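You operate a simulated robot arm through the tools that you are given. There is no shell and no other tool.

The job below is to be done with a simulated two-armed robot. You get a single attempt, and the scene is never put back.

TASK
Swap the L guide block on the track for the S one.
Fine: pull the green pin up first, stand the old block in the well that is empty now, then push the pin down on the new one. Set down upright: what you pick out.

Only the result counts: the job must be done as asked and must still hold three seconds after the hand-in. Knocking over, shifting, dropping, spilling or breaking anything else fails it.

THE ROBOT
Two 7-joint arms with fingered hands on one trunk that stands fixed in place. Base frame: the origin is at the foot of the trunk, x ahead of it, y to its left, z up; the work surface is at about z = 0.86. Units: m, degrees, N and s.
The left shoulder is at [0.08, 0.185, 1.135], the right one opposite. With the tool pointing down near the work surface each hand reaches from about 0.1 to 0.84 m from the base axis, measured 20 degrees to its own side. Payload 4 kg a hand.
Tool frame (each hand has its own): the origin (TCP) lies between the finger pads and is the grasp point; the fingertips stand 0.026 m ahead of it; z points along the fingers, y is the line along which they close. The gripper opens to 0.132 m; its body begins 0.073 m behind the TCP. The gripper is a hand of 3 fingers: y runs from the thumb to the fingers, the wrist lies at [0, 0, -0.224] in the tool frame, and closing takes about 1.5 s.
Orientation is that of the tool frame in the base frame, as a unit quaternion [x, y, z, w]. With the fingers straight down and closing along the base's y, the tool's x points along the base's -x, its y along +y and its z along -z.

THE INTERFACE
- The arms move only by the tool apply_moves. It takes "left_plan", "right_plan" or both (then of equal length, played together; a hand with none holds still); each is text: rows parted by semicolons, each of 6 numbers parted by spaces: the turn, a rotation vector about the tool's x, y, z in degrees, then the shift along the tool's x, y, z in m. In form: rx ry rz x y z; .... A call has 1 to 20 rows; each row shifts and turns the commanded pose from where the row before left it, along the tool's axes as they then stand. "left_hand" and "right_hand" are, for a hand that has rows, the finger opening in m, from 0 to 0.132, set as the call begins (left out, the last holds). Each row takes 0.2 s and may step no farther than 0.05 m and 8.6 degrees from the row before; otherwise, or with a gripper value out of range, the whole call is refused. Where a pose cannot be reached the arm comes as near as it can. A force on the tool above 40 N (or 10 N above the force at the start of the call, whichever is more), or a blocked arm, ends the call early, and 0.2 s more pass. Each finger travels about 0.072 m/s and halts on what it meets, pressing with about 33 N; the grip force reading is that of the motor and also rises with nothing between the fingers. The clock runs only during rows and for 0.2 s after the last one: add rows that do not move to give the fingers time. It gives the time, the measured TCP pose, the force on the tool (base axes), the opening and the grip force at its end, in the units of the frame above (readings bear some noise), with the torque about the TCP (base axes, N m) and any sound that the robot's microphone picked up.
- Cameras (640 x 400 px; columns grow to the right, rows downward): "scene" is now at [0.2058, -0.0037, 1.3678]; the picture's right is [0.02, -1.00, -0.00], its down [-0.54, -0.01, -0.84] and it looks along [0.84, 0.02, -0.54] (base axes); focal length 311 px, centre (320, 200). "left" rides on the left gripper at [-0.062, 0.003, -0.092] in its tool frame; the picture's right is [-0.05, -1.00, 0.00], its down [0.83, -0.04, -0.56] and it looks along [0.55, -0.03, 0.83] (tool axes); focal length 230 px, centre (320, 200). "right" rides on the right gripper at [0.062, 0.003, -0.092] in its tool frame; the picture's right is [-0.05, 1.00, 0.00], its down [-0.83, -0.04, -0.56] and it looks along [-0.56, -0.03, 0.83] (tool axes); focal length 230 px, centre (320, 200). There is no depth. A picture from a camera that has moved, and an enlarged one, comes with that camera's place and axes in the base frame and with its lens. The place of the scene camera against the robot may be out by one fixed shift of up to 0.012 m in any direction.
- grab_frame(camera): a new picture of that camera. No time passes.
- lift_body(by): moves the trunk up (or, below 0, down) by that many m; the arms and the scene camera ride with it, the base frame stays. It gives what a move gives, with no picture.
- curl_fingers(finger1, finger2, thumb_bend, hand): sets how far each is bent, from 0 (flat) to 1 (curled in); at 0.3 the hand is open as for a grip, at 0.7 the pads meet at the TCP. One left out holds its place. A second passes; each finger stops where it meets its share of the squeeze, and holds until it gets a number again. A gripper value or a shape takes the hand back. It gives what a move gives, with no picture; readings hold the bend of each and the force on the fingers (four entries, about 0 where the hand has none), thumb and palm.
- set_grasp(shape, hand): the hand has 3 fingers and takes this shape, open, in about a second: jaw (thumb against the fingers, like two jaws); tri (thumb and two fingers); tip (a fingertip pinch); poke (one finger out to press); point (the index stretched); flat (the hand flat); cup (the hand cupped); fist (a fist). The gripper value then closes the fingers along that shape, each until it touches; the sizes above hold for jaw. It gives what a move gives, with no picture.
- turn_head(pan, tilt): turns the head with the scene camera to pan (to the left, within 86 degrees either way) and tilt (down, from -29 to 69), counted from straight ahead of the robot (the tilt from the chest, where the trunk bows). It gives what a move gives.
- enlarge(camera, box): a new picture of the part [left, top, right, bottom] of that camera's present view, enlarged. No time passes.
- finish_job(): hands the job in; it is judged then, once.

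Nothing tells you positions but the pictures and the camera data. Unless the task says otherwise, let go and move clear before handing in.

The tools are called after "Call:" by a JSON object that holds its "fn" and its "kwargs". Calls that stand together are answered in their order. apply_moves: Moves the arms, as the interface text tells. Its arguments: {"type":"object","properties":{"left_plan":{"type":"string"},"left_hand":{"type":"number"},"right_plan":{"type":"string"},"right_hand":{"type":"number"}},"required":[]} The other tools are called the same way: lift_body (by) moves the trunk up or down; set_grasp (shape, hand) gives the hand a shape; curl_fingers (finger1, finger2, thumb_bend, hand) moves the fingers one by one; turn_head (pan, tilt) turns the head that bears the scene camera; grab_frame (camera) takes a picture; enlarge (camera, box) takes an enlarged picture of a part of a camera's view; finish_job () hands the job in.

At the start:

```text
time_s: 0.0
left_tool_pos: [0.6275, 0.2113, 1.1066]
left_tcp_rot: [0.0, 1.0, 0.0, 0.0]
left_contact_force: [0.1, 0.0, -1.0]
left_ft_torque: [0.0, 0.01, -0.02]
left_finger_gap: 0.1316
left_grasp_force: 0.1
left_shape: jaw
left_bend: [0.3, 0.3, 0.3]
left_finger forces: [0.0, 0.0, 0.1, 0.0, 0.0, 0.1]
right_tool_pos: [0.555, -0.285, 1.1883]
right_tcp_rot: [0.0, 1.0, -0.001, -0.001]
right_contact_force: [0.5, 0.5, 0.4]
right_ft_torque: [-0.02, 0.05, -0.01]
right_finger_gap: 0.132
right_grasp_force: 0.1
right_shape: jaw
right_bend: [0.3, 0.3, 0.3]
right_finger forces: [0.0, 0.0, 0.0, 0.0, 0.0, 0.1]
trunk travel left (down, up): [-0.175, 0.287]
head pan, tilt (commanded): [1.0, 20.8]
```

scene: 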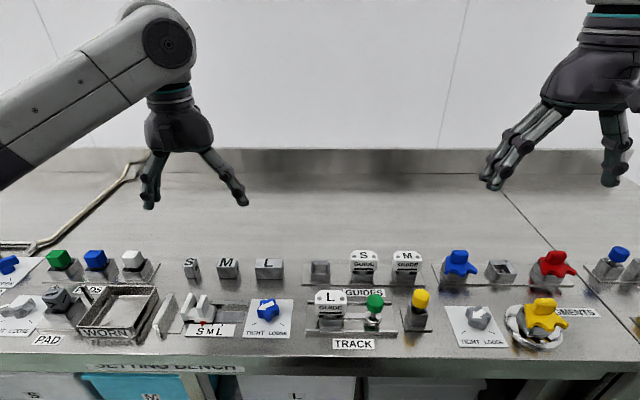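
right: 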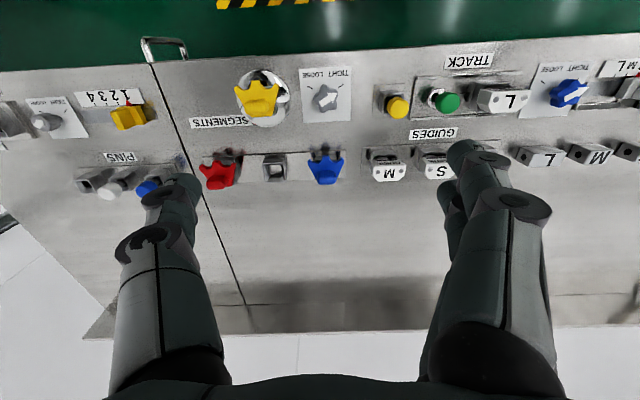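
left: 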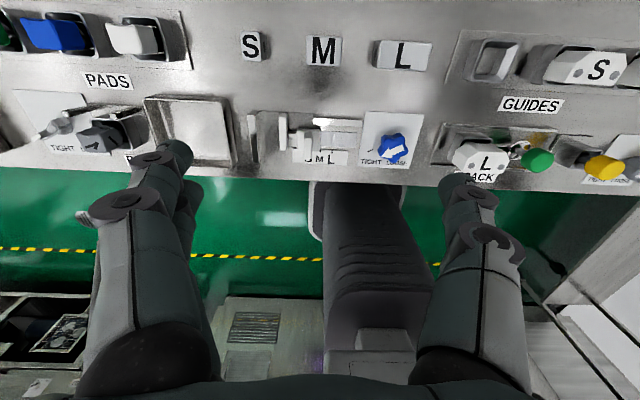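

I see a bench with a track holding the L guide block, with a green pin beside it. Behind it is the GUIDES rack: one empty well, then S, then M. I'll enlarge these views before moving anything.

Call:
{"fn": "enlarge", "kwargs": {"camera": "scene", "box": [280, 230, 460, 360]}}

Call:
{"fn": "enlarge", "kwargs": {"camera": "left", "box": [420, 20, 640, 200]}}

Call:
{"fn": "enlarge", "kwargs": {"camera": "right", "box": [340, 40, 560, 200]}}

```text
3.08 times, centred on (370, 295) of scene
camera zoom: at [0.2058, -0.0037, 1.3678], right [0.02, -1.0, 0.0], down [-0.54, -0.01, -0.84], along [0.84, 0.02, -0.54], focal length 957 px, centre (166, -92)
```

zoom: 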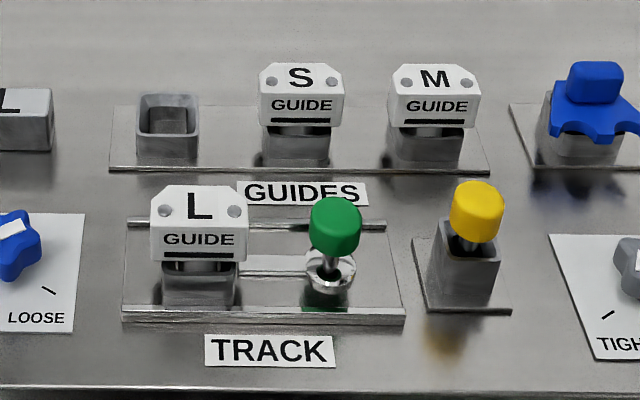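

```text
2.22 times, centred on (530, 110) of left
camera zoom: at [0.6898, 0.215, 1.1991], right [0.05, -1.0, 0.0], down [-0.83, -0.04, 0.56], along [-0.55, -0.03, -0.83], focal length 511 px, centre (-147, 400)
```

zoom: 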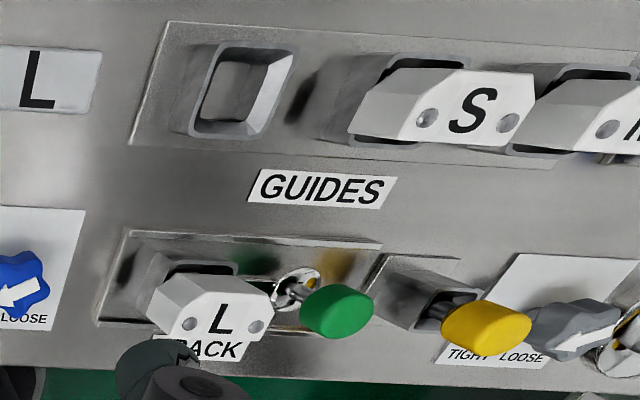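

```text
2.50 times, centred on (450, 120) of right
camera zoom: at [0.491, -0.2808, 1.2805], right [0.05, 1.0, 0.0], down [0.83, -0.04, 0.55], along [0.55, -0.03, -0.83], focal length 575 px, centre (-5, 400)
```

zoom: 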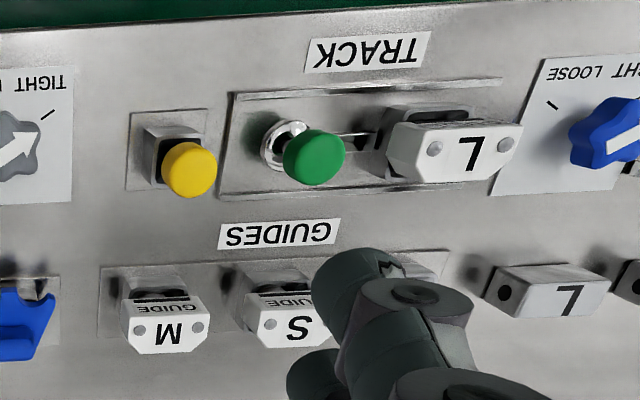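

The rough numbers put L on the track near (0.57, -0.01), the pin about 8 cm to its right, and S in the rack near (0.68, -0.08). I'll move the right hand, still high, for a better view.

Call:
{"fn": "apply_moves", "kwargs": {"right_plan": "0 0 0 0.015 0.045 0; 0 0 0 0.015 0.045 0; 0 0 0 0.015 0.045 0; 0 0 0 0.015 0.045 0; 0 0 0 0.015 0.045 0; 0 0 0 0 0 0"}}

```text
time_s: 1.4
left_tool_pos: [0.6273, 0.2111, 1.1069]
left_tcp_rot: [0.0, 1.0, 0.001, 0.001]
left_contact_force: [0.7, -0.2, -0.3]
left_ft_torque: [0.0, 0.0, -0.03]
left_finger_gap: 0.1318
left_grasp_force: 0.0
left_shape: jaw
left_bend: [0.3, 0.3, 0.3]
left_finger forces: [0.1, 0.0, 0.0, 0.0, 0.0, 0.0]
right_tool_pos: [0.4782, -0.0602, 1.1908]
right_tcp_rot: [0.001, 1.0, -0.001, 0.0]
right_contact_force: [0.4, 0.3, -0.1]
right_ft_torque: [-0.03, -0.01, 0.01]
right_finger_gap: 0.1319
right_grasp_force: 0.1
right_shape: jaw
right_bend: [0.3, 0.3, 0.3]
right_finger forces: [0.1, 0.0, 0.0, 0.1, 0.1, 0.1]
trunk travel left (down, up): [-0.175, 0.287]
head pan, tilt (commanded): [1.0, 20.8]
```

The right hand is now over the near edge of the bench, in front of the track. I'll take its picture and a new scene picture.

Call:
{"fn": "grab_frame", "kwargs": {"camera": "right"}}

Call:
{"fn": "grab_frame", "kwargs": {"camera": "scene"}}

Call:
{"fn": "enlarge", "kwargs": {"camera": "right", "box": [220, 50, 440, 187]}}

```text
taken
camera right: at [0.4147, -0.0564, 1.2827], right [0.05, 1.0, 0.0], down [0.83, -0.04, 0.55], along [0.55, -0.03, -0.83], focal length 230 px, centre (320, 200)
```

right: 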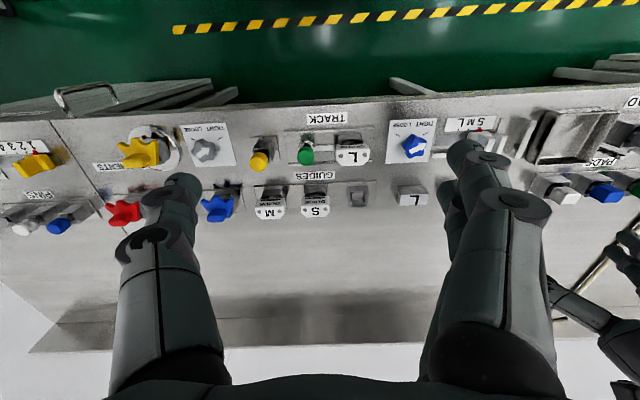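

```text
taken
camera scene: at [0.2058, -0.0048, 1.3677], right [0.02, -1.0, 0.0], down [-0.54, 0.0, -0.84], along [0.84, 0.02, -0.54], focal length 311 px, centre (320, 200)
```

scene: 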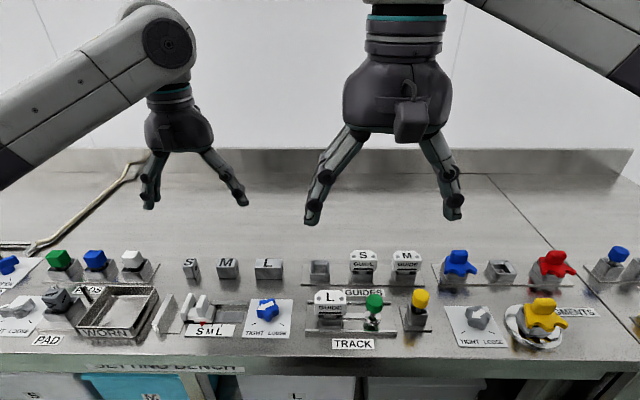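

```text
2.91 times, centred on (330, 118) of right
camera zoom: at [0.4147, -0.0564, 1.2827], right [0.05, 1.0, 0.0], down [0.83, -0.04, 0.55], along [0.55, -0.03, -0.83], focal length 669 px, centre (291, 437)
```

zoom: 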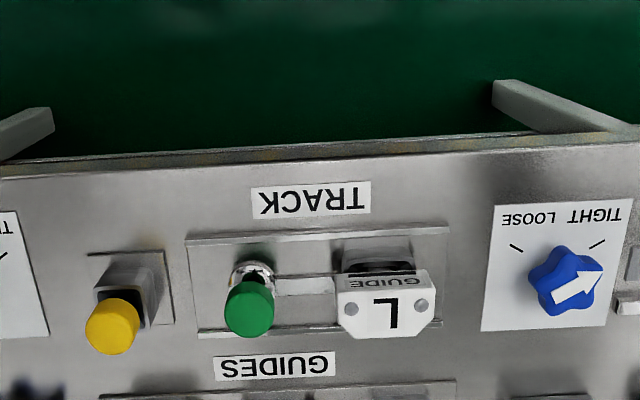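

The L block's head measures about 0.056 wide, 0.027 deep and 0.033 tall, with its top near z 0.925. The green knob is near (0.570, -0.090, 0.905). Closing the fingers along base x leaves the most clearance, so I'll turn the right hand 90° about its axis while it is high.

Call:
{"fn": "apply_moves", "kwargs": {"right_plan": "0 0 -8.5 0 0 0; 0 0 -8.5 0 0 0; 0 0 -8.5 0 0 0; 0 0 -8.5 0 0 0; 0 0 -8.5 0 0 0; 0 0 -8.5 0 0 0; 0 0 -8.5 0 0 0; 0 0 -8.5 0 0 0; 0 0 -8.5 0 0 0; 0 0 -8.5 0 0 0; 0 0 -5 0 0 0; 0 0 0 0 0 0"}}

```text
time_s: 4.0
left_tool_pos: [0.6278, 0.2114, 1.1057]
left_tcp_rot: [-0.001, 1.0, 0.0, 0.0]
left_contact_force: [0.3, -0.5, -0.1]
left_ft_torque: [0.0, -0.02, -0.01]
left_finger_gap: 0.1321
left_grasp_force: 0.0
left_shape: jaw
left_bend: [0.3, 0.3, 0.3]
left_finger forces: [0.0, 0.0, 0.0, 0.0, 0.1, 0.0]
right_tool_pos: [0.48, -0.0603, 1.1902]
right_tcp_rot: [0.707, -0.707, -0.001, 0.001]
right_contact_force: [-0.2, 0.6, -0.2]
right_ft_torque: [0.0, -0.02, -0.01]
right_finger_gap: 0.1321
right_grasp_force: 0.2
right_shape: jaw
right_bend: [0.3, 0.3, 0.3]
right_finger forces: [0.0, 0.1, 0.0, 0.0, 0.1, 0.1]
trunk travel left (down, up): [-0.175, 0.287]
head pan, tilt (commanded): [1.0, 20.8]
```

The turn worked, and the fingers now close along base x with the thumb on the far side. Next I'll go above the pin at z about 1.10 and look.

Call:
{"fn": "apply_moves", "kwargs": {"right_plan": "0 0 0 0.01 -0.03 0.03; 0 0 0 0.01 -0.03 0.03; 0 0 0 0.01 -0.03 0.03; 0 0 0 0 0 0"}}

Call:
{"fn": "grab_frame", "kwargs": {"camera": "right"}}

Call:
{"fn": "grab_frame", "kwargs": {"camera": "scene"}}

Call:
{"fn": "grab_frame", "kwargs": {"camera": "left"}}

```text
time_s: 5.0
left_tool_pos: [0.6277, 0.2112, 1.1061]
left_tcp_rot: [-0.001, 1.0, 0.0, 0.0]
left_contact_force: [0.2, 0.0, 0.8]
left_ft_torque: [0.0, -0.02, 0.0]
left_finger_gap: 0.1323
left_grasp_force: 0.0
left_shape: jaw
left_bend: [0.3, 0.3, 0.3]
left_finger forces: [0.0, 0.0, 0.1, 0.0, 0.0, 0.1]
right_tool_pos: [0.5714, -0.09, 1.0976]
right_tcp_rot: [-0.707, 0.708, 0.0, 0.0]
right_contact_force: [0.1, 0.2, 0.0]
right_ft_torque: [0.02, 0.0, -0.03]
right_finger_gap: 0.1318
right_grasp_force: 0.0
right_shape: jaw
right_bend: [0.3, 0.3, 0.3]
right_finger forces: [0.1, 0.0, 0.0, 0.0, 0.0, 0.0]
trunk travel left (down, up): [-0.175, 0.287]
head pan, tilt (commanded): [1.0, 20.8]
```

```text
taken
camera right: at [0.5663, -0.1506, 1.1888], right [-1.0, 0.05, 0.0], down [0.04, 0.83, 0.55], along [0.03, 0.55, -0.83], focal length 230 px, centre (320, 200)
```

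right: 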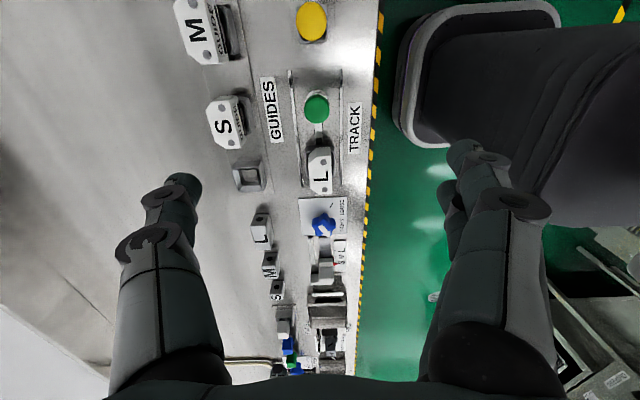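

```text
taken
camera scene: at [0.2052, -0.0033, 1.3679], right [0.02, -1.0, 0.0], down [-0.54, -0.01, -0.84], along [0.84, 0.02, -0.54], focal length 311 px, centre (320, 200)
```

scene: 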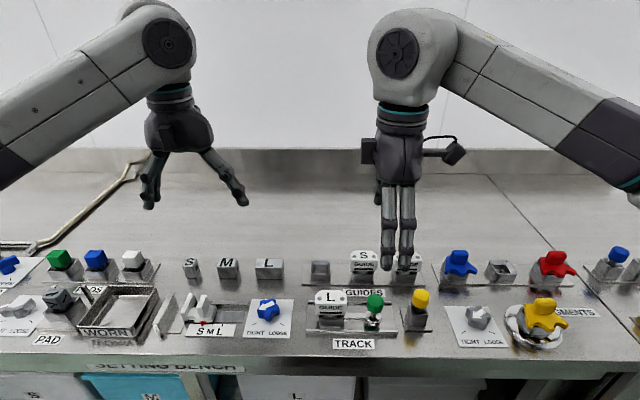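

```text
taken
camera left: at [0.6893, 0.2153, 1.1995], right [0.05, -1.0, 0.0], down [-0.83, -0.04, 0.55], along [-0.55, -0.03, -0.83], focal length 230 px, centre (320, 200)
```

left: 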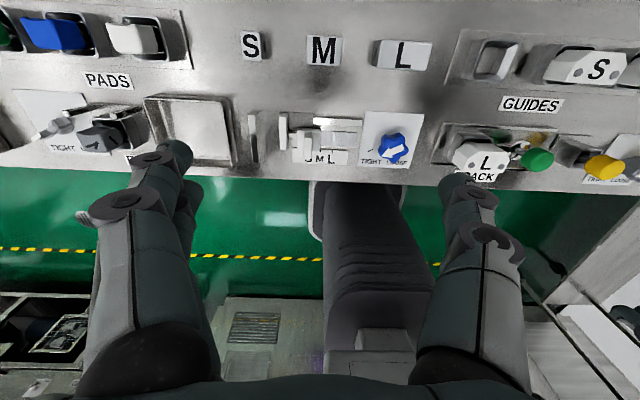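

The hand is above the pin and the wrist camera has a clear view of both fixtures. I'll enlarge it to measure.

Call:
{"fn": "enlarge", "kwargs": {"camera": "right", "box": [270, 60, 380, 200]}}

Call:
{"fn": "enlarge", "kwargs": {"camera": "right", "box": [190, 80, 370, 192]}}

Call:
{"fn": "enlarge", "kwargs": {"camera": "scene", "box": [290, 280, 440, 360]}}

```text
2.86 times, centred on (325, 130) of right
camera zoom: at [0.5663, -0.1506, 1.1888], right [-1.0, 0.05, 0.0], down [0.04, 0.83, 0.55], along [0.03, 0.55, -0.83], focal length 657 px, centre (306, 400)
```

zoom: 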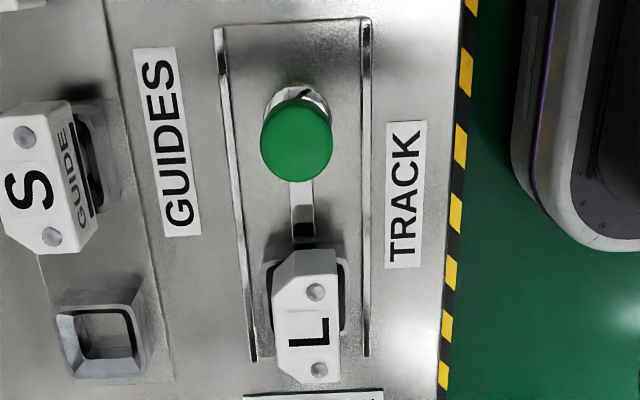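

```text
3.56 times, centred on (280, 136) of right
camera zoom: at [0.5663, -0.1506, 1.1888], right [-1.0, 0.05, 0.0], down [0.04, 0.83, 0.55], along [0.03, 0.55, -0.83], focal length 818 px, centre (462, 428)
```

zoom: 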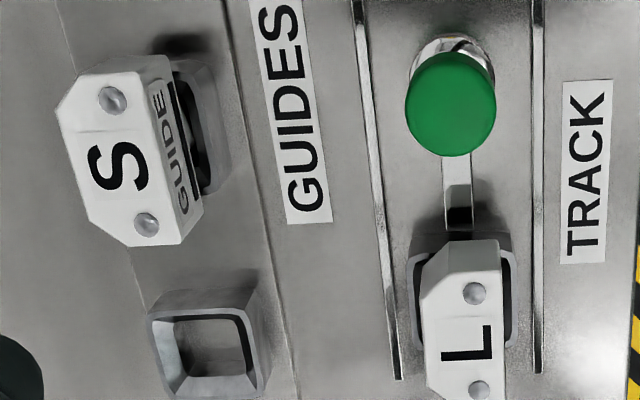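

```text
4.27 times, centred on (365, 320) of scene
camera zoom: at [0.2052, -0.0033, 1.3679], right [0.02, -1.0, 0.0], down [-0.54, -0.01, -0.84], along [0.84, 0.02, -0.54], focal length 1327 px, centre (128, -312)
```

zoom: 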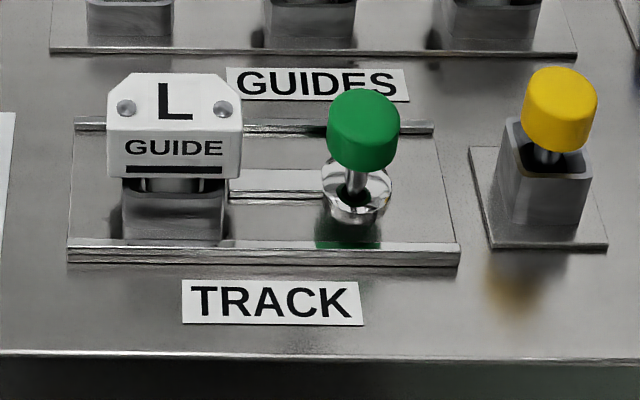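

From three wrist views, the knob top centre comes out near (0.5735, -0.089, 0.911), about 0.03 in diameter. The scene camera reads about 1 cm too far in x. I'll come down partway with a smaller opening and check the centring.

Call:
{"fn": "apply_moves", "kwargs": {"right_plan": "0 0 0 -0.001 -0.003 0.04; 0 0 0 0 0 0.04; 0 0 0 0 0 0.04; 0 0 0 0 0 0.015; 0 0 0 0 0 0", "right_hand": 0.08}}

Call:
{"fn": "grab_frame", "kwargs": {"camera": "right"}}

Call:
{"fn": "enlarge", "kwargs": {"camera": "scene", "box": [280, 210, 470, 350]}}

Call:
{"fn": "enlarge", "kwargs": {"camera": "left", "box": [420, 20, 640, 200]}}

```text
time_s: 6.2
left_tool_pos: [0.6275, 0.211, 1.1061]
left_tcp_rot: [0.0, 1.0, 0.0, 0.0]
left_contact_force: [-0.6, 0.1, -1.3]
left_ft_torque: [-0.01, 0.0, 0.0]
left_finger_gap: 0.1319
left_grasp_force: 0.0
left_shape: jaw
left_bend: [0.3, 0.3, 0.3]
left_finger forces: [0.1, 0.0, 0.0, 0.0, 0.1, 0.0]
right_tool_pos: [0.5712, -0.0908, 0.9625]
right_tcp_rot: [-0.707, 0.708, 0.0, 0.0]
right_contact_force: [-0.3, 0.9, 0.1]
right_ft_torque: [0.01, 0.01, 0.01]
right_finger_gap: 0.0806
right_grasp_force: 0.0
right_shape: jaw
right_bend: [0.71, 0.71, 0.71]
right_finger forces: [0.1, 0.0, 0.0, 0.0, 0.0, 0.0]
trunk travel left (down, up): [-0.175, 0.287]
head pan, tilt (commanded): [1.0, 20.8]
```

```text
taken
camera right: at [0.5655, -0.1518, 1.0542], right [-1.0, 0.05, 0.0], down [0.04, 0.83, 0.56], along [0.03, 0.55, -0.83], focal length 230 px, centre (320, 200)
```

right: 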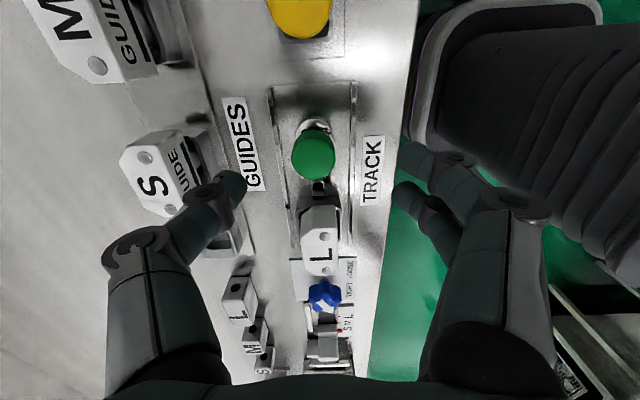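

```text
2.86 times, centred on (375, 280) of scene
camera zoom: at [0.2057, -0.0036, 1.3678], right [0.02, -1.0, 0.0], down [-0.54, -0.01, -0.84], along [0.84, 0.02, -0.54], focal length 888 px, centre (163, -29)
```

zoom: 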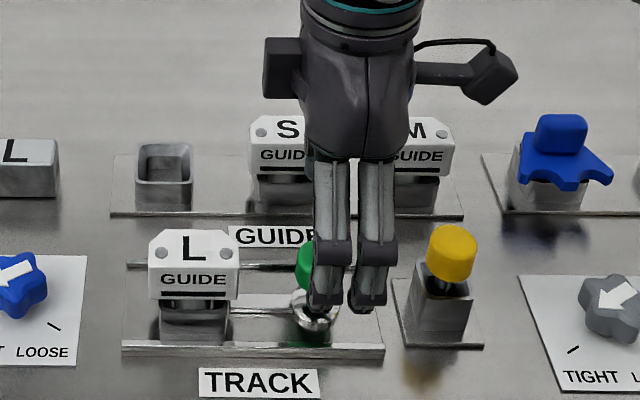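

```text
2.22 times, centred on (530, 110) of left
camera zoom: at [0.6897, 0.215, 1.1993], right [0.05, -1.0, 0.0], down [-0.83, -0.04, 0.56], along [-0.55, -0.03, -0.83], focal length 511 px, centre (-147, 400)
```

zoom: 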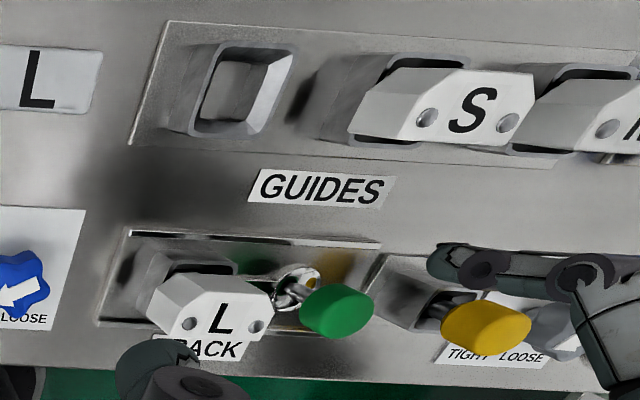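

The knob shows slightly left of the image centre, so it is a few mm beyond the TCP in +x. I'll enlarge to get a better figure.

Call:
{"fn": "enlarge", "kwargs": {"camera": "right", "box": [256, 100, 384, 180]}}

```text
5.00 times, centred on (320, 140) of right
camera zoom: at [0.5655, -0.1518, 1.0542], right [-1.0, 0.05, 0.0], down [0.04, 0.83, 0.56], along [0.03, 0.55, -0.83], focal length 1150 px, centre (320, 500)
```

zoom: 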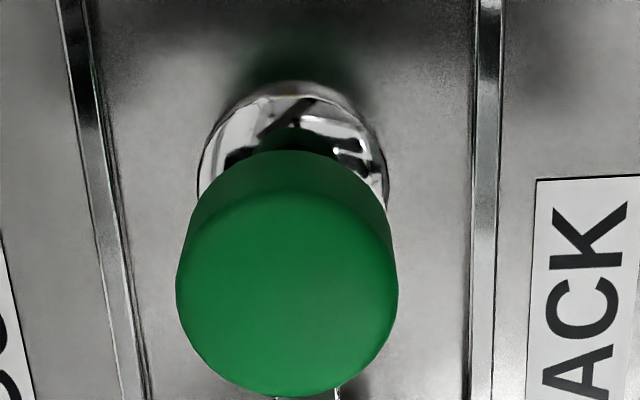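

The knob spans z of about 0.891 to 0.911 and sits 4.5 mm beyond the TCP in +x, with y aligned. I'll correct x and come down to TCP z of about 0.902.

Call:
{"fn": "apply_moves", "kwargs": {"right_plan": "0 0 0 0 -0.0045 0; 0 0 0 0 0 0.02; 0 0 0 0 0 0.02; 0 0 0 0 0 0.02; 0 0 0 0 0 0; 0 0 0 0 0 0", "right_hand": 0.08}}

Call:
{"fn": "grab_frame", "kwargs": {"camera": "right"}}

Call:
{"fn": "enlarge", "kwargs": {"camera": "scene", "box": [280, 210, 470, 350]}}

Call:
{"fn": "enlarge", "kwargs": {"camera": "left", "box": [420, 20, 640, 200]}}

```text
time_s: 7.6
left_tool_pos: [0.6283, 0.2107, 1.1059]
left_tcp_rot: [0.0, 1.0, 0.001, 0.0]
left_contact_force: [0.3, 0.2, 0.4]
left_ft_torque: [-0.02, -0.02, 0.0]
left_finger_gap: 0.132
left_grasp_force: 0.0
left_shape: jaw
left_bend: [0.3, 0.3, 0.3]
left_finger forces: [0.0, 0.0, 0.0, 0.1, 0.0, 0.1]
right_tool_pos: [0.5774, -0.0905, 0.9026]
right_tcp_rot: [-0.707, 0.708, 0.001, 0.0]
right_contact_force: [-0.4, 0.2, 0.1]
right_ft_torque: [0.03, 0.01, 0.05]
right_finger_gap: 0.0807
right_grasp_force: 0.2
right_shape: jaw
right_bend: [0.71, 0.71, 0.71]
right_finger forces: [0.0, 0.1, 0.1, 0.1, 0.1, 0.0]
trunk travel left (down, up): [-0.175, 0.287]
head pan, tilt (commanded): [1.0, 20.8]
```

```text
taken
camera right: at [0.5711, -0.1509, 0.9939], right [-1.0, 0.05, 0.0], down [0.04, 0.83, 0.56], along [0.03, 0.55, -0.83], focal length 230 px, centre (320, 200)
```

right: 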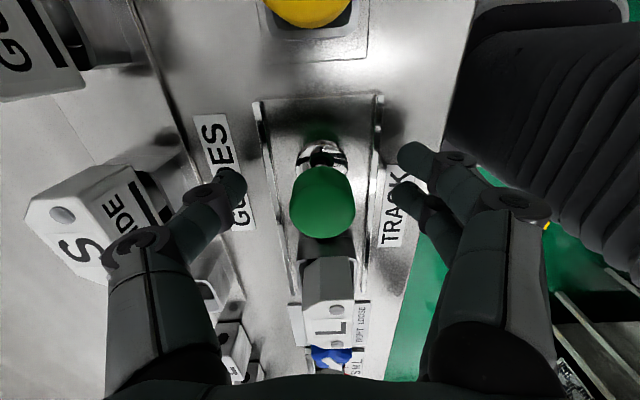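

```text
2.86 times, centred on (375, 280) of scene
camera zoom: at [0.2059, -0.0036, 1.3678], right [0.02, -1.0, 0.0], down [-0.54, -0.01, -0.84], along [0.84, 0.02, -0.54], focal length 888 px, centre (163, -29)
```

zoom: 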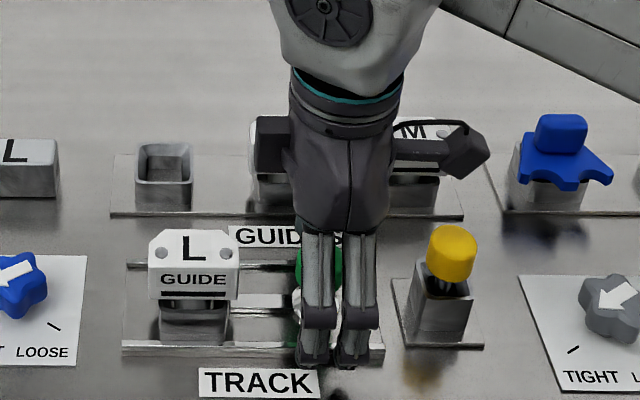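

```text
2.22 times, centred on (530, 110) of left
camera zoom: at [0.6899, 0.215, 1.1991], right [0.05, -1.0, 0.0], down [-0.83, -0.04, 0.56], along [-0.55, -0.03, -0.83], focal length 511 px, centre (-147, 400)
```

zoom: 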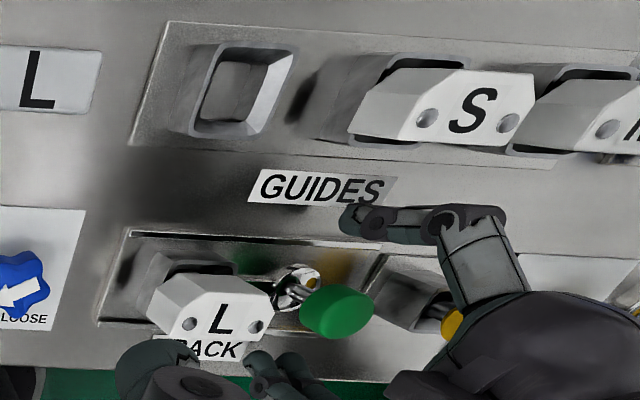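

The knob is centred between the thumb and fingers in the wrist view. I'll close on it.

Call:
{"fn": "apply_moves", "kwargs": {"right_plan": "0 0 0 0 0 0; 0 0 0 0 0 0; 0 0 0 0 0 0; 0 0 0 0 0 0; 0 0 0 0 0 0; 0 0 0 0 0 0", "right_hand": 0.0}}

Call:
{"fn": "grab_frame", "kwargs": {"camera": "right"}}

Call:
{"fn": "enlarge", "kwargs": {"camera": "scene", "box": [280, 210, 470, 350]}}

```text
time_s: 9.0
left_tool_pos: [0.6286, 0.2106, 1.105]
left_tcp_rot: [0.0, 1.0, 0.0, -0.001]
left_contact_force: [-0.7, 0.1, 0.1]
left_ft_torque: [0.0, 0.02, 0.0]
left_finger_gap: 0.132
left_grasp_force: 0.0
left_shape: jaw
left_bend: [0.3, 0.3, 0.3]
left_finger forces: [0.0, 0.0, 0.0, 0.1, 0.0, 0.0]
right_tool_pos: [0.577, -0.0909, 0.9012]
right_tcp_rot: [-0.706, 0.708, 0.0, -0.001]
right_contact_force: [5.0, -0.6, -2.0]
right_ft_torque: [-0.01, -0.07, -0.02]
right_finger_gap: 0.0035
right_grasp_force: 33.0
right_shape: jaw
right_bend: [0.71, 0.71, 0.76]
right_finger forces: [13.2, 14.0, 0.0, 0.0, 24.4, 0.0]
trunk travel left (down, up): [-0.175, 0.287]
head pan, tilt (commanded): [1.0, 20.8]
```

```text
taken
camera right: at [0.5719, -0.1512, 0.9937], right [-1.0, 0.05, 0.0], down [0.04, 0.83, 0.56], along [0.03, 0.55, -0.83], focal length 230 px, centre (320, 200)
```

right: 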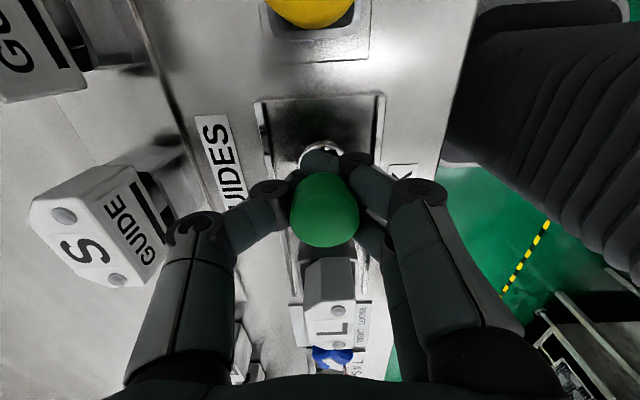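

```text
2.86 times, centred on (375, 280) of scene
camera zoom: at [0.2068, -0.0037, 1.3676], right [0.02, -1.0, 0.0], down [-0.54, -0.01, -0.84], along [0.84, 0.02, -0.54], focal length 888 px, centre (163, -29)
```

zoom: 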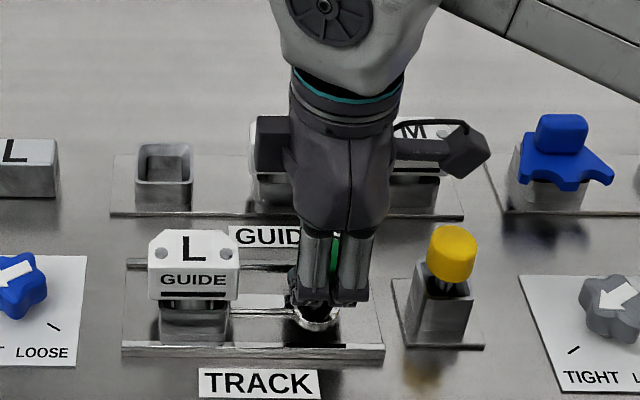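

The fingers have closed under and around the knob, with both fingers and the thumb loaded at about 33 N. I'll pull straight up in small steps and watch the force and sound.

Call:
{"fn": "apply_moves", "kwargs": {"right_plan": "0 0 0 0 0 -0.004; 0 0 0 0 0 -0.004; 0 0 0 0 0 -0.004; 0 0 0 0 0 0"}}

Call:
{"fn": "enlarge", "kwargs": {"camera": "scene", "box": [280, 210, 470, 350]}}

Call:
{"fn": "enlarge", "kwargs": {"camera": "left", "box": [420, 20, 640, 200]}}

```text
time_s: 10.0
left_tool_pos: [0.6298, 0.211, 1.1047]
left_tcp_rot: [0.0, 1.0, 0.0, -0.001]
left_contact_force: [0.2, 0.5, 0.5]
left_ft_torque: [-0.03, 0.0, 0.0]
left_finger_gap: 0.1319
left_grasp_force: 0.1
left_shape: jaw
left_bend: [0.3, 0.3, 0.3]
left_finger forces: [0.0, 0.0, 0.0, 0.0, 0.0, 0.1]
right_tool_pos: [0.577, -0.0908, 0.9142]
right_tcp_rot: [-0.707, 0.708, 0.0, -0.001]
right_contact_force: [4.8, -5.6, -3.8]
right_ft_torque: [0.0, -0.06, 0.04]
right_finger_gap: 0.0028
right_grasp_force: 33.0
right_shape: jaw
right_bend: [0.71, 0.71, 0.76]
right_finger forces: [13.9, 9.3, 0.0, 0.0, 24.4, 0.0]
trunk travel left (down, up): [-0.175, 0.287]
head pan, tilt (commanded): [1.0, 20.8]
```

```text
2.86 times, centred on (375, 280) of scene
camera zoom: at [0.2069, -0.0046, 1.3676], right [0.02, -1.0, 0.0], down [-0.54, -0.01, -0.84], along [0.84, 0.02, -0.54], focal length 888 px, centre (163, -29)
```

zoom: 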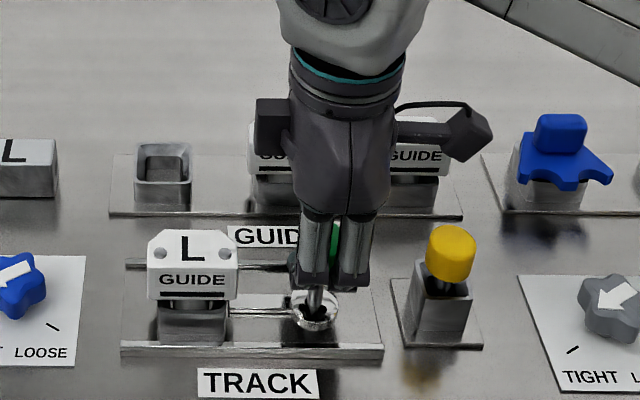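

```text
2.22 times, centred on (530, 110) of left
camera zoom: at [0.6908, 0.214, 1.1986], right [0.05, -1.0, 0.0], down [-0.83, -0.04, 0.56], along [-0.56, -0.03, -0.83], focal length 511 px, centre (-147, 400)
```

zoom: 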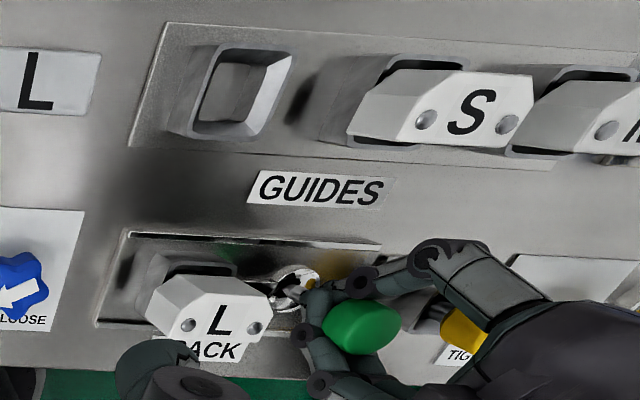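

The pin is rising with the hand under light load. I'll keep going in small steps.

Call:
{"fn": "apply_moves", "kwargs": {"right_plan": "0 0 0 0 0 -0.004; 0 0 0 0 0 -0.004; 0 0 0 0 0 0"}}

Call:
{"fn": "enlarge", "kwargs": {"camera": "scene", "box": [290, 230, 430, 330]}}

Call:
{"fn": "enlarge", "kwargs": {"camera": "left", "box": [470, 100, 600, 190]}}

```text
time_s: 10.8
left_tool_pos: [0.6312, 0.21, 1.1025]
left_tcp_rot: [0.0, 1.0, 0.001, -0.001]
left_contact_force: [0.7, 0.3, 0.1]
left_ft_torque: [0.01, 0.0, -0.03]
left_finger_gap: 0.132
left_grasp_force: 0.0
left_shape: jaw
left_bend: [0.3, 0.3, 0.3]
left_finger forces: [0.0, 0.1, 0.0, 0.1, 0.0, 0.0]
right_tool_pos: [0.5779, -0.0896, 0.9173]
right_tcp_rot: [0.707, -0.707, -0.002, 0.004]
right_contact_force: [1.3, -3.9, -38.2]
right_ft_torque: [0.0, -0.15, 0.01]
right_finger_gap: 0.0018
right_grasp_force: 33.2
right_shape: jaw
right_bend: [0.71, 0.7, 0.75]
right_finger forces: [17.9, 20.6, 0.0, 0.0, 29.5, 0.1]
trunk travel left (down, up): [-0.175, 0.287]
head pan, tilt (commanded): [1.0, 20.8]
```

```text
4.00 times, centred on (360, 280) of scene
camera zoom: at [0.2103, -0.0047, 1.3665], right [0.02, -1.0, 0.0], down [-0.55, -0.01, -0.84], along [0.84, 0.02, -0.55], focal length 1244 px, centre (160, -120)
```

zoom: 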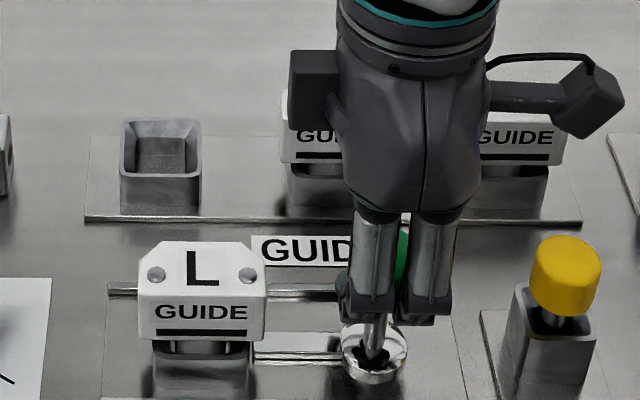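

```text
4.44 times, centred on (535, 145) of left
camera zoom: at [0.6936, 0.2141, 1.1961], right [0.05, -1.0, 0.0], down [-0.83, -0.04, 0.56], along [-0.56, -0.03, -0.83], focal length 1022 px, centre (-636, 444)
```

zoom: 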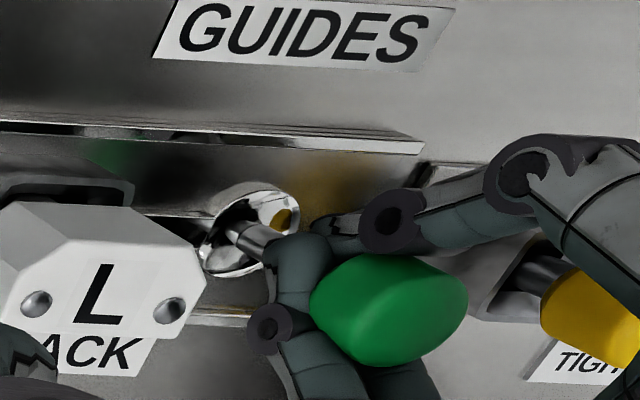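

The force jumped to about 38 N after roughly 15 mm of lift, so the pin seems to have reached its upper stop. I'll ease the command down a little to take off the strain and look again.

Call:
{"fn": "apply_moves", "kwargs": {"right_plan": "0 0 0 0 0 0.002; 0 0 0 0 0 0.0015; 0 0 0 0 0 0; 0 0 0 0 0 0"}}

Call:
{"fn": "grab_frame", "kwargs": {"camera": "right"}}

Call:
{"fn": "enlarge", "kwargs": {"camera": "left", "box": [470, 100, 600, 190]}}

```text
time_s: 11.8
left_tool_pos: [0.6295, 0.2103, 1.1046]
left_tcp_rot: [0.0, 1.0, 0.001, -0.001]
left_contact_force: [0.2, 0.2, -0.5]
left_ft_torque: [-0.02, 0.02, -0.01]
left_finger_gap: 0.1319
left_grasp_force: 0.0
left_shape: jaw
left_bend: [0.3, 0.3, 0.3]
left_finger forces: [0.0, 0.0, 0.0, 0.1, 0.1, 0.0]
right_tool_pos: [0.5779, -0.0907, 0.9182]
right_tcp_rot: [0.707, -0.707, -0.001, 0.003]
right_contact_force: [-0.2, -5.8, -31.1]
right_ft_torque: [-0.01, -0.09, -0.03]
right_finger_gap: 0.0014
right_grasp_force: 32.7
right_shape: jaw
right_bend: [0.71, 0.7, 0.75]
right_finger forces: [21.0, 19.8, 0.1, 0.1, 29.1, 0.0]
trunk travel left (down, up): [-0.175, 0.287]
head pan, tilt (commanded): [1.0, 20.8]
```

```text
taken
camera right: at [0.5733, -0.1505, 1.009], right [-1.0, 0.05, 0.01], down [0.05, 0.83, 0.55], along [0.02, 0.55, -0.83], focal length 230 px, centre (320, 200)
```

right: 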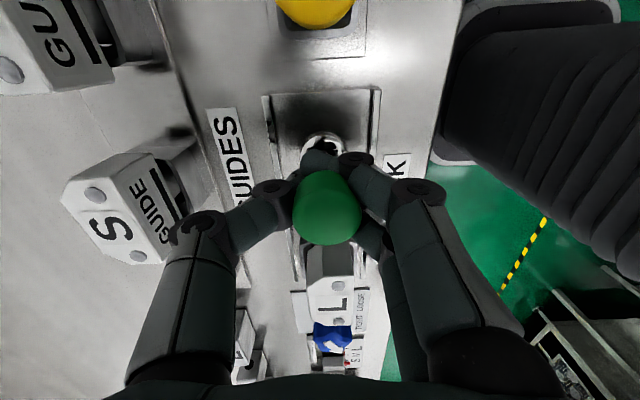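

```text
4.44 times, centred on (535, 145) of left
camera zoom: at [0.6928, 0.2138, 1.1973], right [0.05, -1.0, 0.0], down [-0.83, -0.04, 0.56], along [-0.56, -0.03, -0.83], focal length 1022 px, centre (-636, 444)
```

zoom: 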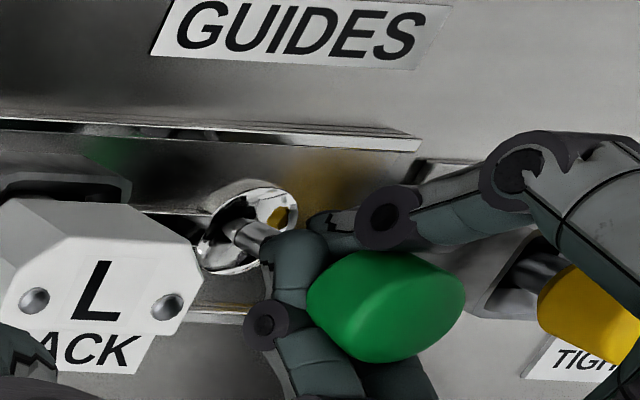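

The load is still about 31 N against the stop, so I'll ease off another 2.5 mm.

Call:
{"fn": "apply_moves", "kwargs": {"right_plan": "0 0 0 0 0 0.0015; 0 0 0 0 0 0.001; 0 0 0 0 0 0; 0 0 0 0 0 0"}}

```text
time_s: 12.8
left_tool_pos: [0.6289, 0.209, 1.1035]
left_tcp_rot: [0.0, 1.0, 0.001, -0.001]
left_contact_force: [-0.5, 0.1, 0.7]
left_ft_torque: [0.01, 0.01, 0.0]
left_finger_gap: 0.1319
left_grasp_force: 0.0
left_shape: jaw
left_bend: [0.3, 0.3, 0.3]
left_finger forces: [0.0, 0.0, 0.0, 0.0, 0.0, 0.1]
right_tool_pos: [0.5777, -0.0893, 0.9169]
right_tcp_rot: [-0.707, 0.707, 0.001, -0.001]
right_contact_force: [-0.3, -8.3, -19.0]
right_ft_torque: [-0.01, -0.07, 0.02]
right_finger_gap: 0.0016
right_grasp_force: 32.6
right_shape: jaw
right_bend: [0.71, 0.71, 0.75]
right_finger forces: [19.5, 13.0, 0.0, 0.0, 26.3, 0.0]
trunk travel left (down, up): [-0.175, 0.287]
head pan, tilt (commanded): [1.0, 20.8]
```

The force is down to 19 N and the pin is still up. I'll open the fingers and see whether it stays there.

Call:
{"fn": "apply_moves", "kwargs": {"right_plan": "0 0 0 0 0 0.0005; 0 0 0 0 0 0; 0 0 0 0 0 0; 0 0 0 0 0 0; 0 0 0 0 0 0; 0 0 0 0 0 0", "right_hand": 0.08}}

Call:
{"fn": "grab_frame", "kwargs": {"camera": "right"}}

Call:
{"fn": "enlarge", "kwargs": {"camera": "left", "box": [420, 20, 640, 200]}}

Call:
{"fn": "enlarge", "kwargs": {"camera": "scene", "box": [290, 230, 430, 330]}}

```text
time_s: 14.2
left_tool_pos: [0.628, 0.211, 1.1067]
left_tcp_rot: [0.0, 1.0, 0.001, 0.0]
left_contact_force: [0.6, 0.3, 0.5]
left_ft_torque: [-0.01, 0.04, -0.01]
left_finger_gap: 0.1318
left_grasp_force: 0.1
left_shape: jaw
left_bend: [0.3, 0.3, 0.3]
left_finger forces: [0.0, 0.0, 0.1, 0.1, 0.0, 0.0]
right_tool_pos: [0.5754, -0.0893, 0.9164]
right_tcp_rot: [-0.707, 0.708, 0.001, 0.001]
right_contact_force: [-0.4, 0.4, 0.0]
right_ft_torque: [-0.01, 0.03, 0.01]
right_finger_gap: 0.0798
right_grasp_force: 0.1
right_shape: jaw
right_bend: [0.71, 0.71, 0.71]
right_finger forces: [0.0, 0.0, 0.0, 0.1, 0.1, 0.0]
trunk travel left (down, up): [-0.175, 0.287]
head pan, tilt (commanded): [1.0, 20.8]
```

```text
taken
camera right: at [0.5706, -0.1491, 1.0083], right [-1.0, 0.05, 0.0], down [0.04, 0.83, 0.56], along [0.03, 0.55, -0.83], focal length 230 px, centre (320, 200)
```

right: 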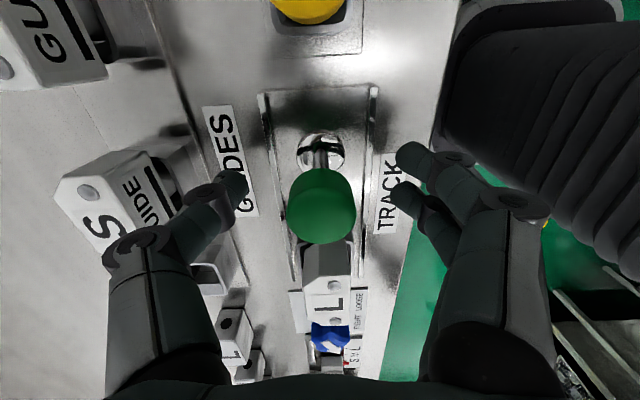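

```text
2.22 times, centred on (530, 110) of left
camera zoom: at [0.6898, 0.2151, 1.1991], right [0.05, -1.0, 0.0], down [-0.83, -0.04, 0.56], along [-0.55, -0.03, -0.83], focal length 511 px, centre (-147, 400)
```

zoom: 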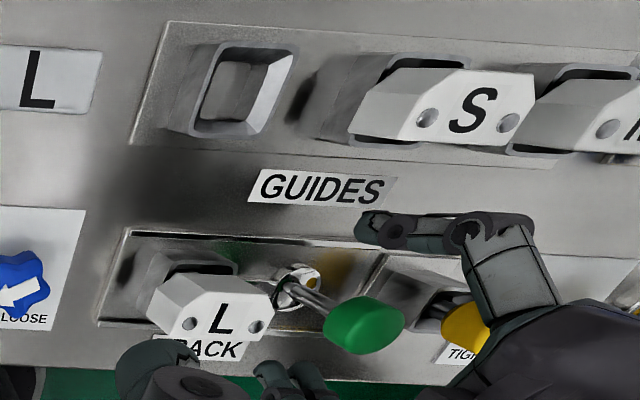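

```text
4.00 times, centred on (360, 280) of scene
camera zoom: at [0.2057, -0.0035, 1.3678], right [0.02, -1.0, 0.0], down [-0.54, -0.01, -0.84], along [0.84, 0.02, -0.54], focal length 1244 px, centre (160, -120)
```

zoom: 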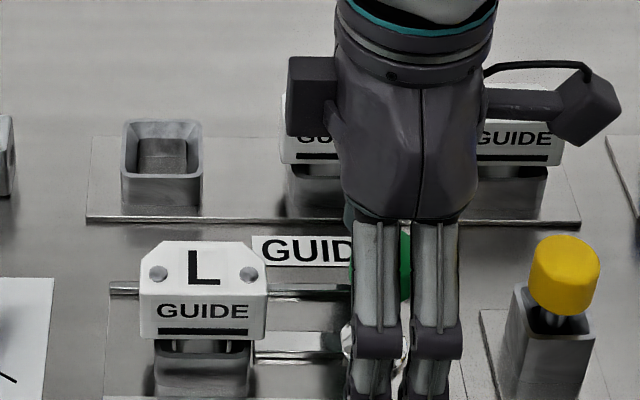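

The pin stays up by itself, about 18 mm higher. I'll rise clear and move across above the L block.

Call:
{"fn": "apply_moves", "kwargs": {"right_plan": "0 0 0 0 0 -0.03; 0 0 0 0 0 -0.03; 0 0 0 0 0 -0.03; 0 0 0 -0.04 0 0; 0 0 0 -0.0385 0 0; 0 0 0 0 0 0; 0 0 0 0 0 0"}}

Call:
{"fn": "grab_frame", "kwargs": {"camera": "right"}}

Call:
{"fn": "enlarge", "kwargs": {"camera": "right", "box": [230, 100, 410, 212]}}

Call:
{"fn": "enlarge", "kwargs": {"camera": "left", "box": [420, 20, 640, 200]}}

Call:
{"fn": "enlarge", "kwargs": {"camera": "scene", "box": [280, 210, 470, 350]}}

```text
time_s: 15.8
left_tool_pos: [0.6273, 0.2116, 1.1056]
left_tcp_rot: [0.0, 1.0, 0.0, 0.001]
left_contact_force: [0.0, 0.9, -0.1]
left_ft_torque: [0.02, -0.01, 0.0]
left_finger_gap: 0.1317
left_grasp_force: 0.0
left_shape: jaw
left_bend: [0.3, 0.3, 0.3]
left_finger forces: [0.1, 0.0, 0.1, 0.1, 0.0, 0.1]
right_tool_pos: [0.5746, -0.0086, 1.0073]
right_tcp_rot: [0.707, -0.707, 0.0, 0.001]
right_contact_force: [-1.0, -0.2, 0.4]
right_ft_torque: [-0.02, 0.0, 0.01]
right_finger_gap: 0.0793
right_grasp_force: 0.1
right_shape: jaw
right_bend: [0.71, 0.71, 0.71]
right_finger forces: [0.0, 0.0, 0.0, 0.0, 0.1, 0.0]
trunk travel left (down, up): [-0.175, 0.287]
head pan, tilt (commanded): [1.0, 20.8]
```

```text
taken
camera right: at [0.5704, -0.0694, 1.0996], right [-1.0, 0.05, 0.0], down [0.04, 0.83, 0.55], along [0.03, 0.55, -0.83], focal length 230 px, centre (320, 200)
```

right: 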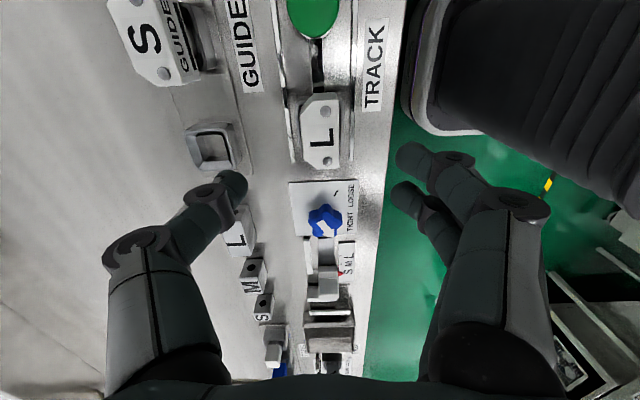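

```text
3.56 times, centred on (320, 156) of right
camera zoom: at [0.5704, -0.0694, 1.0996], right [-1.0, 0.05, 0.0], down [0.04, 0.83, 0.55], along [0.03, 0.55, -0.83], focal length 818 px, centre (320, 356)
```

zoom: 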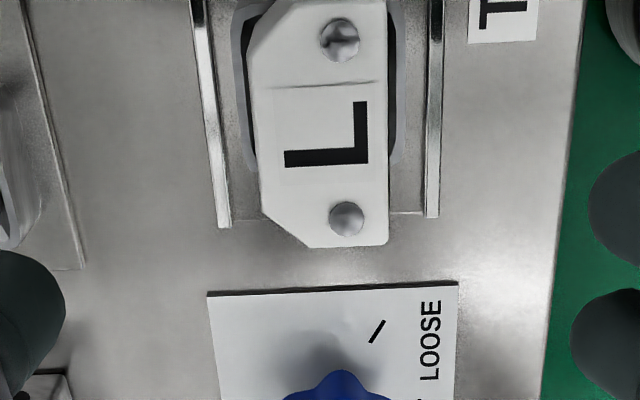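

```text
2.22 times, centred on (530, 110) of left
camera zoom: at [0.69, 0.2155, 1.1988], right [0.05, -1.0, 0.0], down [-0.83, -0.04, 0.56], along [-0.55, -0.03, -0.83], focal length 511 px, centre (-147, 400)
```

zoom: 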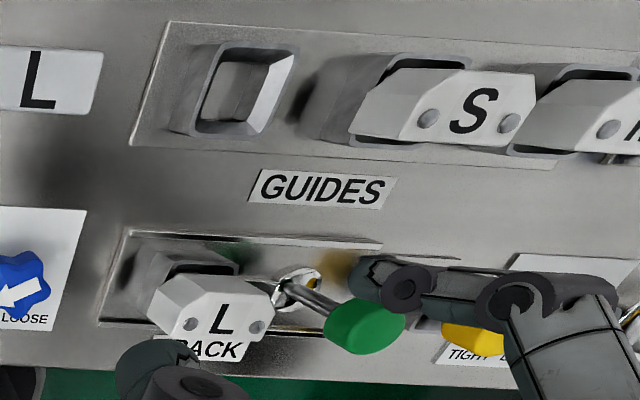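

```text
2.86 times, centred on (375, 280) of scene
camera zoom: at [0.206, -0.003, 1.3677], right [0.02, -1.0, 0.0], down [-0.54, -0.01, -0.84], along [0.84, 0.01, -0.54], focal length 888 px, centre (163, -29)
```

zoom: 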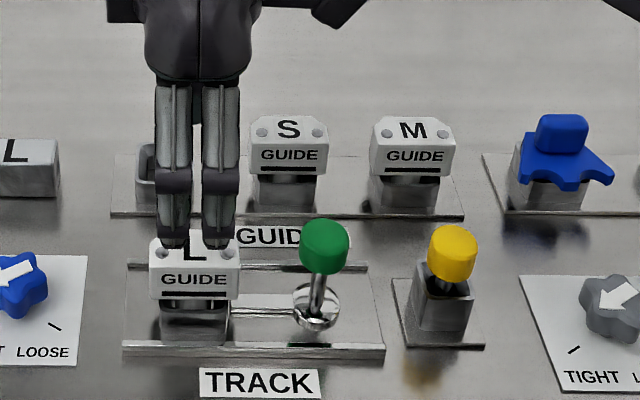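

The L head centre is within 1 mm in x and about 2 mm in y of the TCP, with its top near z 0.922. I'll descend so the fingertips meet the middle of the head's faces, at TCP z of about 0.926.

Call:
{"fn": "apply_moves", "kwargs": {"right_plan": "0 0 0 0.0015 0.0008 0; 0 0 0 0 0 0.03; 0 0 0 0 0 0.03; 0 0 0 0 0 0.021; 0 0 0 0 0 0; 0 0 0 0 0 0"}}

Call:
{"fn": "grab_frame", "kwargs": {"camera": "right"}}

Call:
{"fn": "enlarge", "kwargs": {"camera": "left", "box": [420, 60, 580, 200]}}

Call:
{"fn": "enlarge", "kwargs": {"camera": "scene", "box": [280, 230, 420, 340]}}

```text
time_s: 17.2
left_tool_pos: [0.6273, 0.2109, 1.1053]
left_tcp_rot: [0.0, 1.0, 0.0, 0.0]
left_contact_force: [0.1, -0.2, 0.3]
left_ft_torque: [-0.02, 0.01, 0.02]
left_finger_gap: 0.1318
left_grasp_force: 0.0
left_shape: jaw
left_bend: [0.3, 0.3, 0.3]
left_finger forces: [0.0, 0.0, 0.1, 0.1, 0.1, 0.0]
right_tool_pos: [0.5759, -0.0117, 0.9254]
right_tcp_rot: [0.708, -0.706, -0.001, 0.001]
right_contact_force: [-0.6, 0.0, -0.4]
right_ft_torque: [0.0, 0.04, -0.02]
right_finger_gap: 0.0798
right_grasp_force: 0.1
right_shape: jaw
right_bend: [0.71, 0.71, 0.71]
right_finger forces: [0.0, 0.0, 0.0, 0.0, 0.1, 0.1]
trunk travel left (down, up): [-0.175, 0.287]
head pan, tilt (commanded): [1.0, 20.8]
```

```text
taken
camera right: at [0.5708, -0.0731, 1.0171], right [-1.0, 0.05, 0.0], down [0.04, 0.83, 0.56], along [0.03, 0.55, -0.83], focal length 230 px, centre (320, 200)
```

right: 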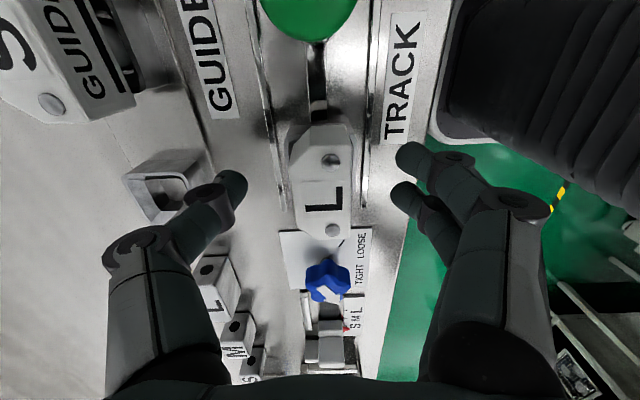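

```text
2.86 times, centred on (500, 130) of left
camera zoom: at [0.6899, 0.215, 1.1991], right [0.05, -1.0, 0.0], down [-0.83, -0.04, 0.56], along [-0.55, -0.03, -0.83], focal length 657 px, centre (-194, 400)
```

zoom: 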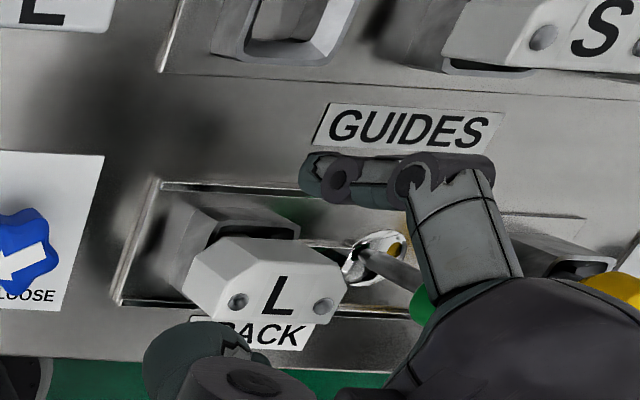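

```text
3.64 times, centred on (350, 285) of scene
camera zoom: at [0.2059, -0.0036, 1.3678], right [0.02, -1.0, 0.0], down [-0.54, -0.01, -0.84], along [0.84, 0.02, -0.54], focal length 1131 px, centre (211, -109)
```

zoom: 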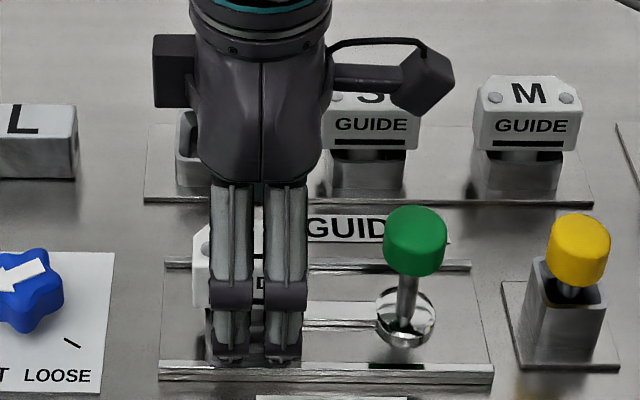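

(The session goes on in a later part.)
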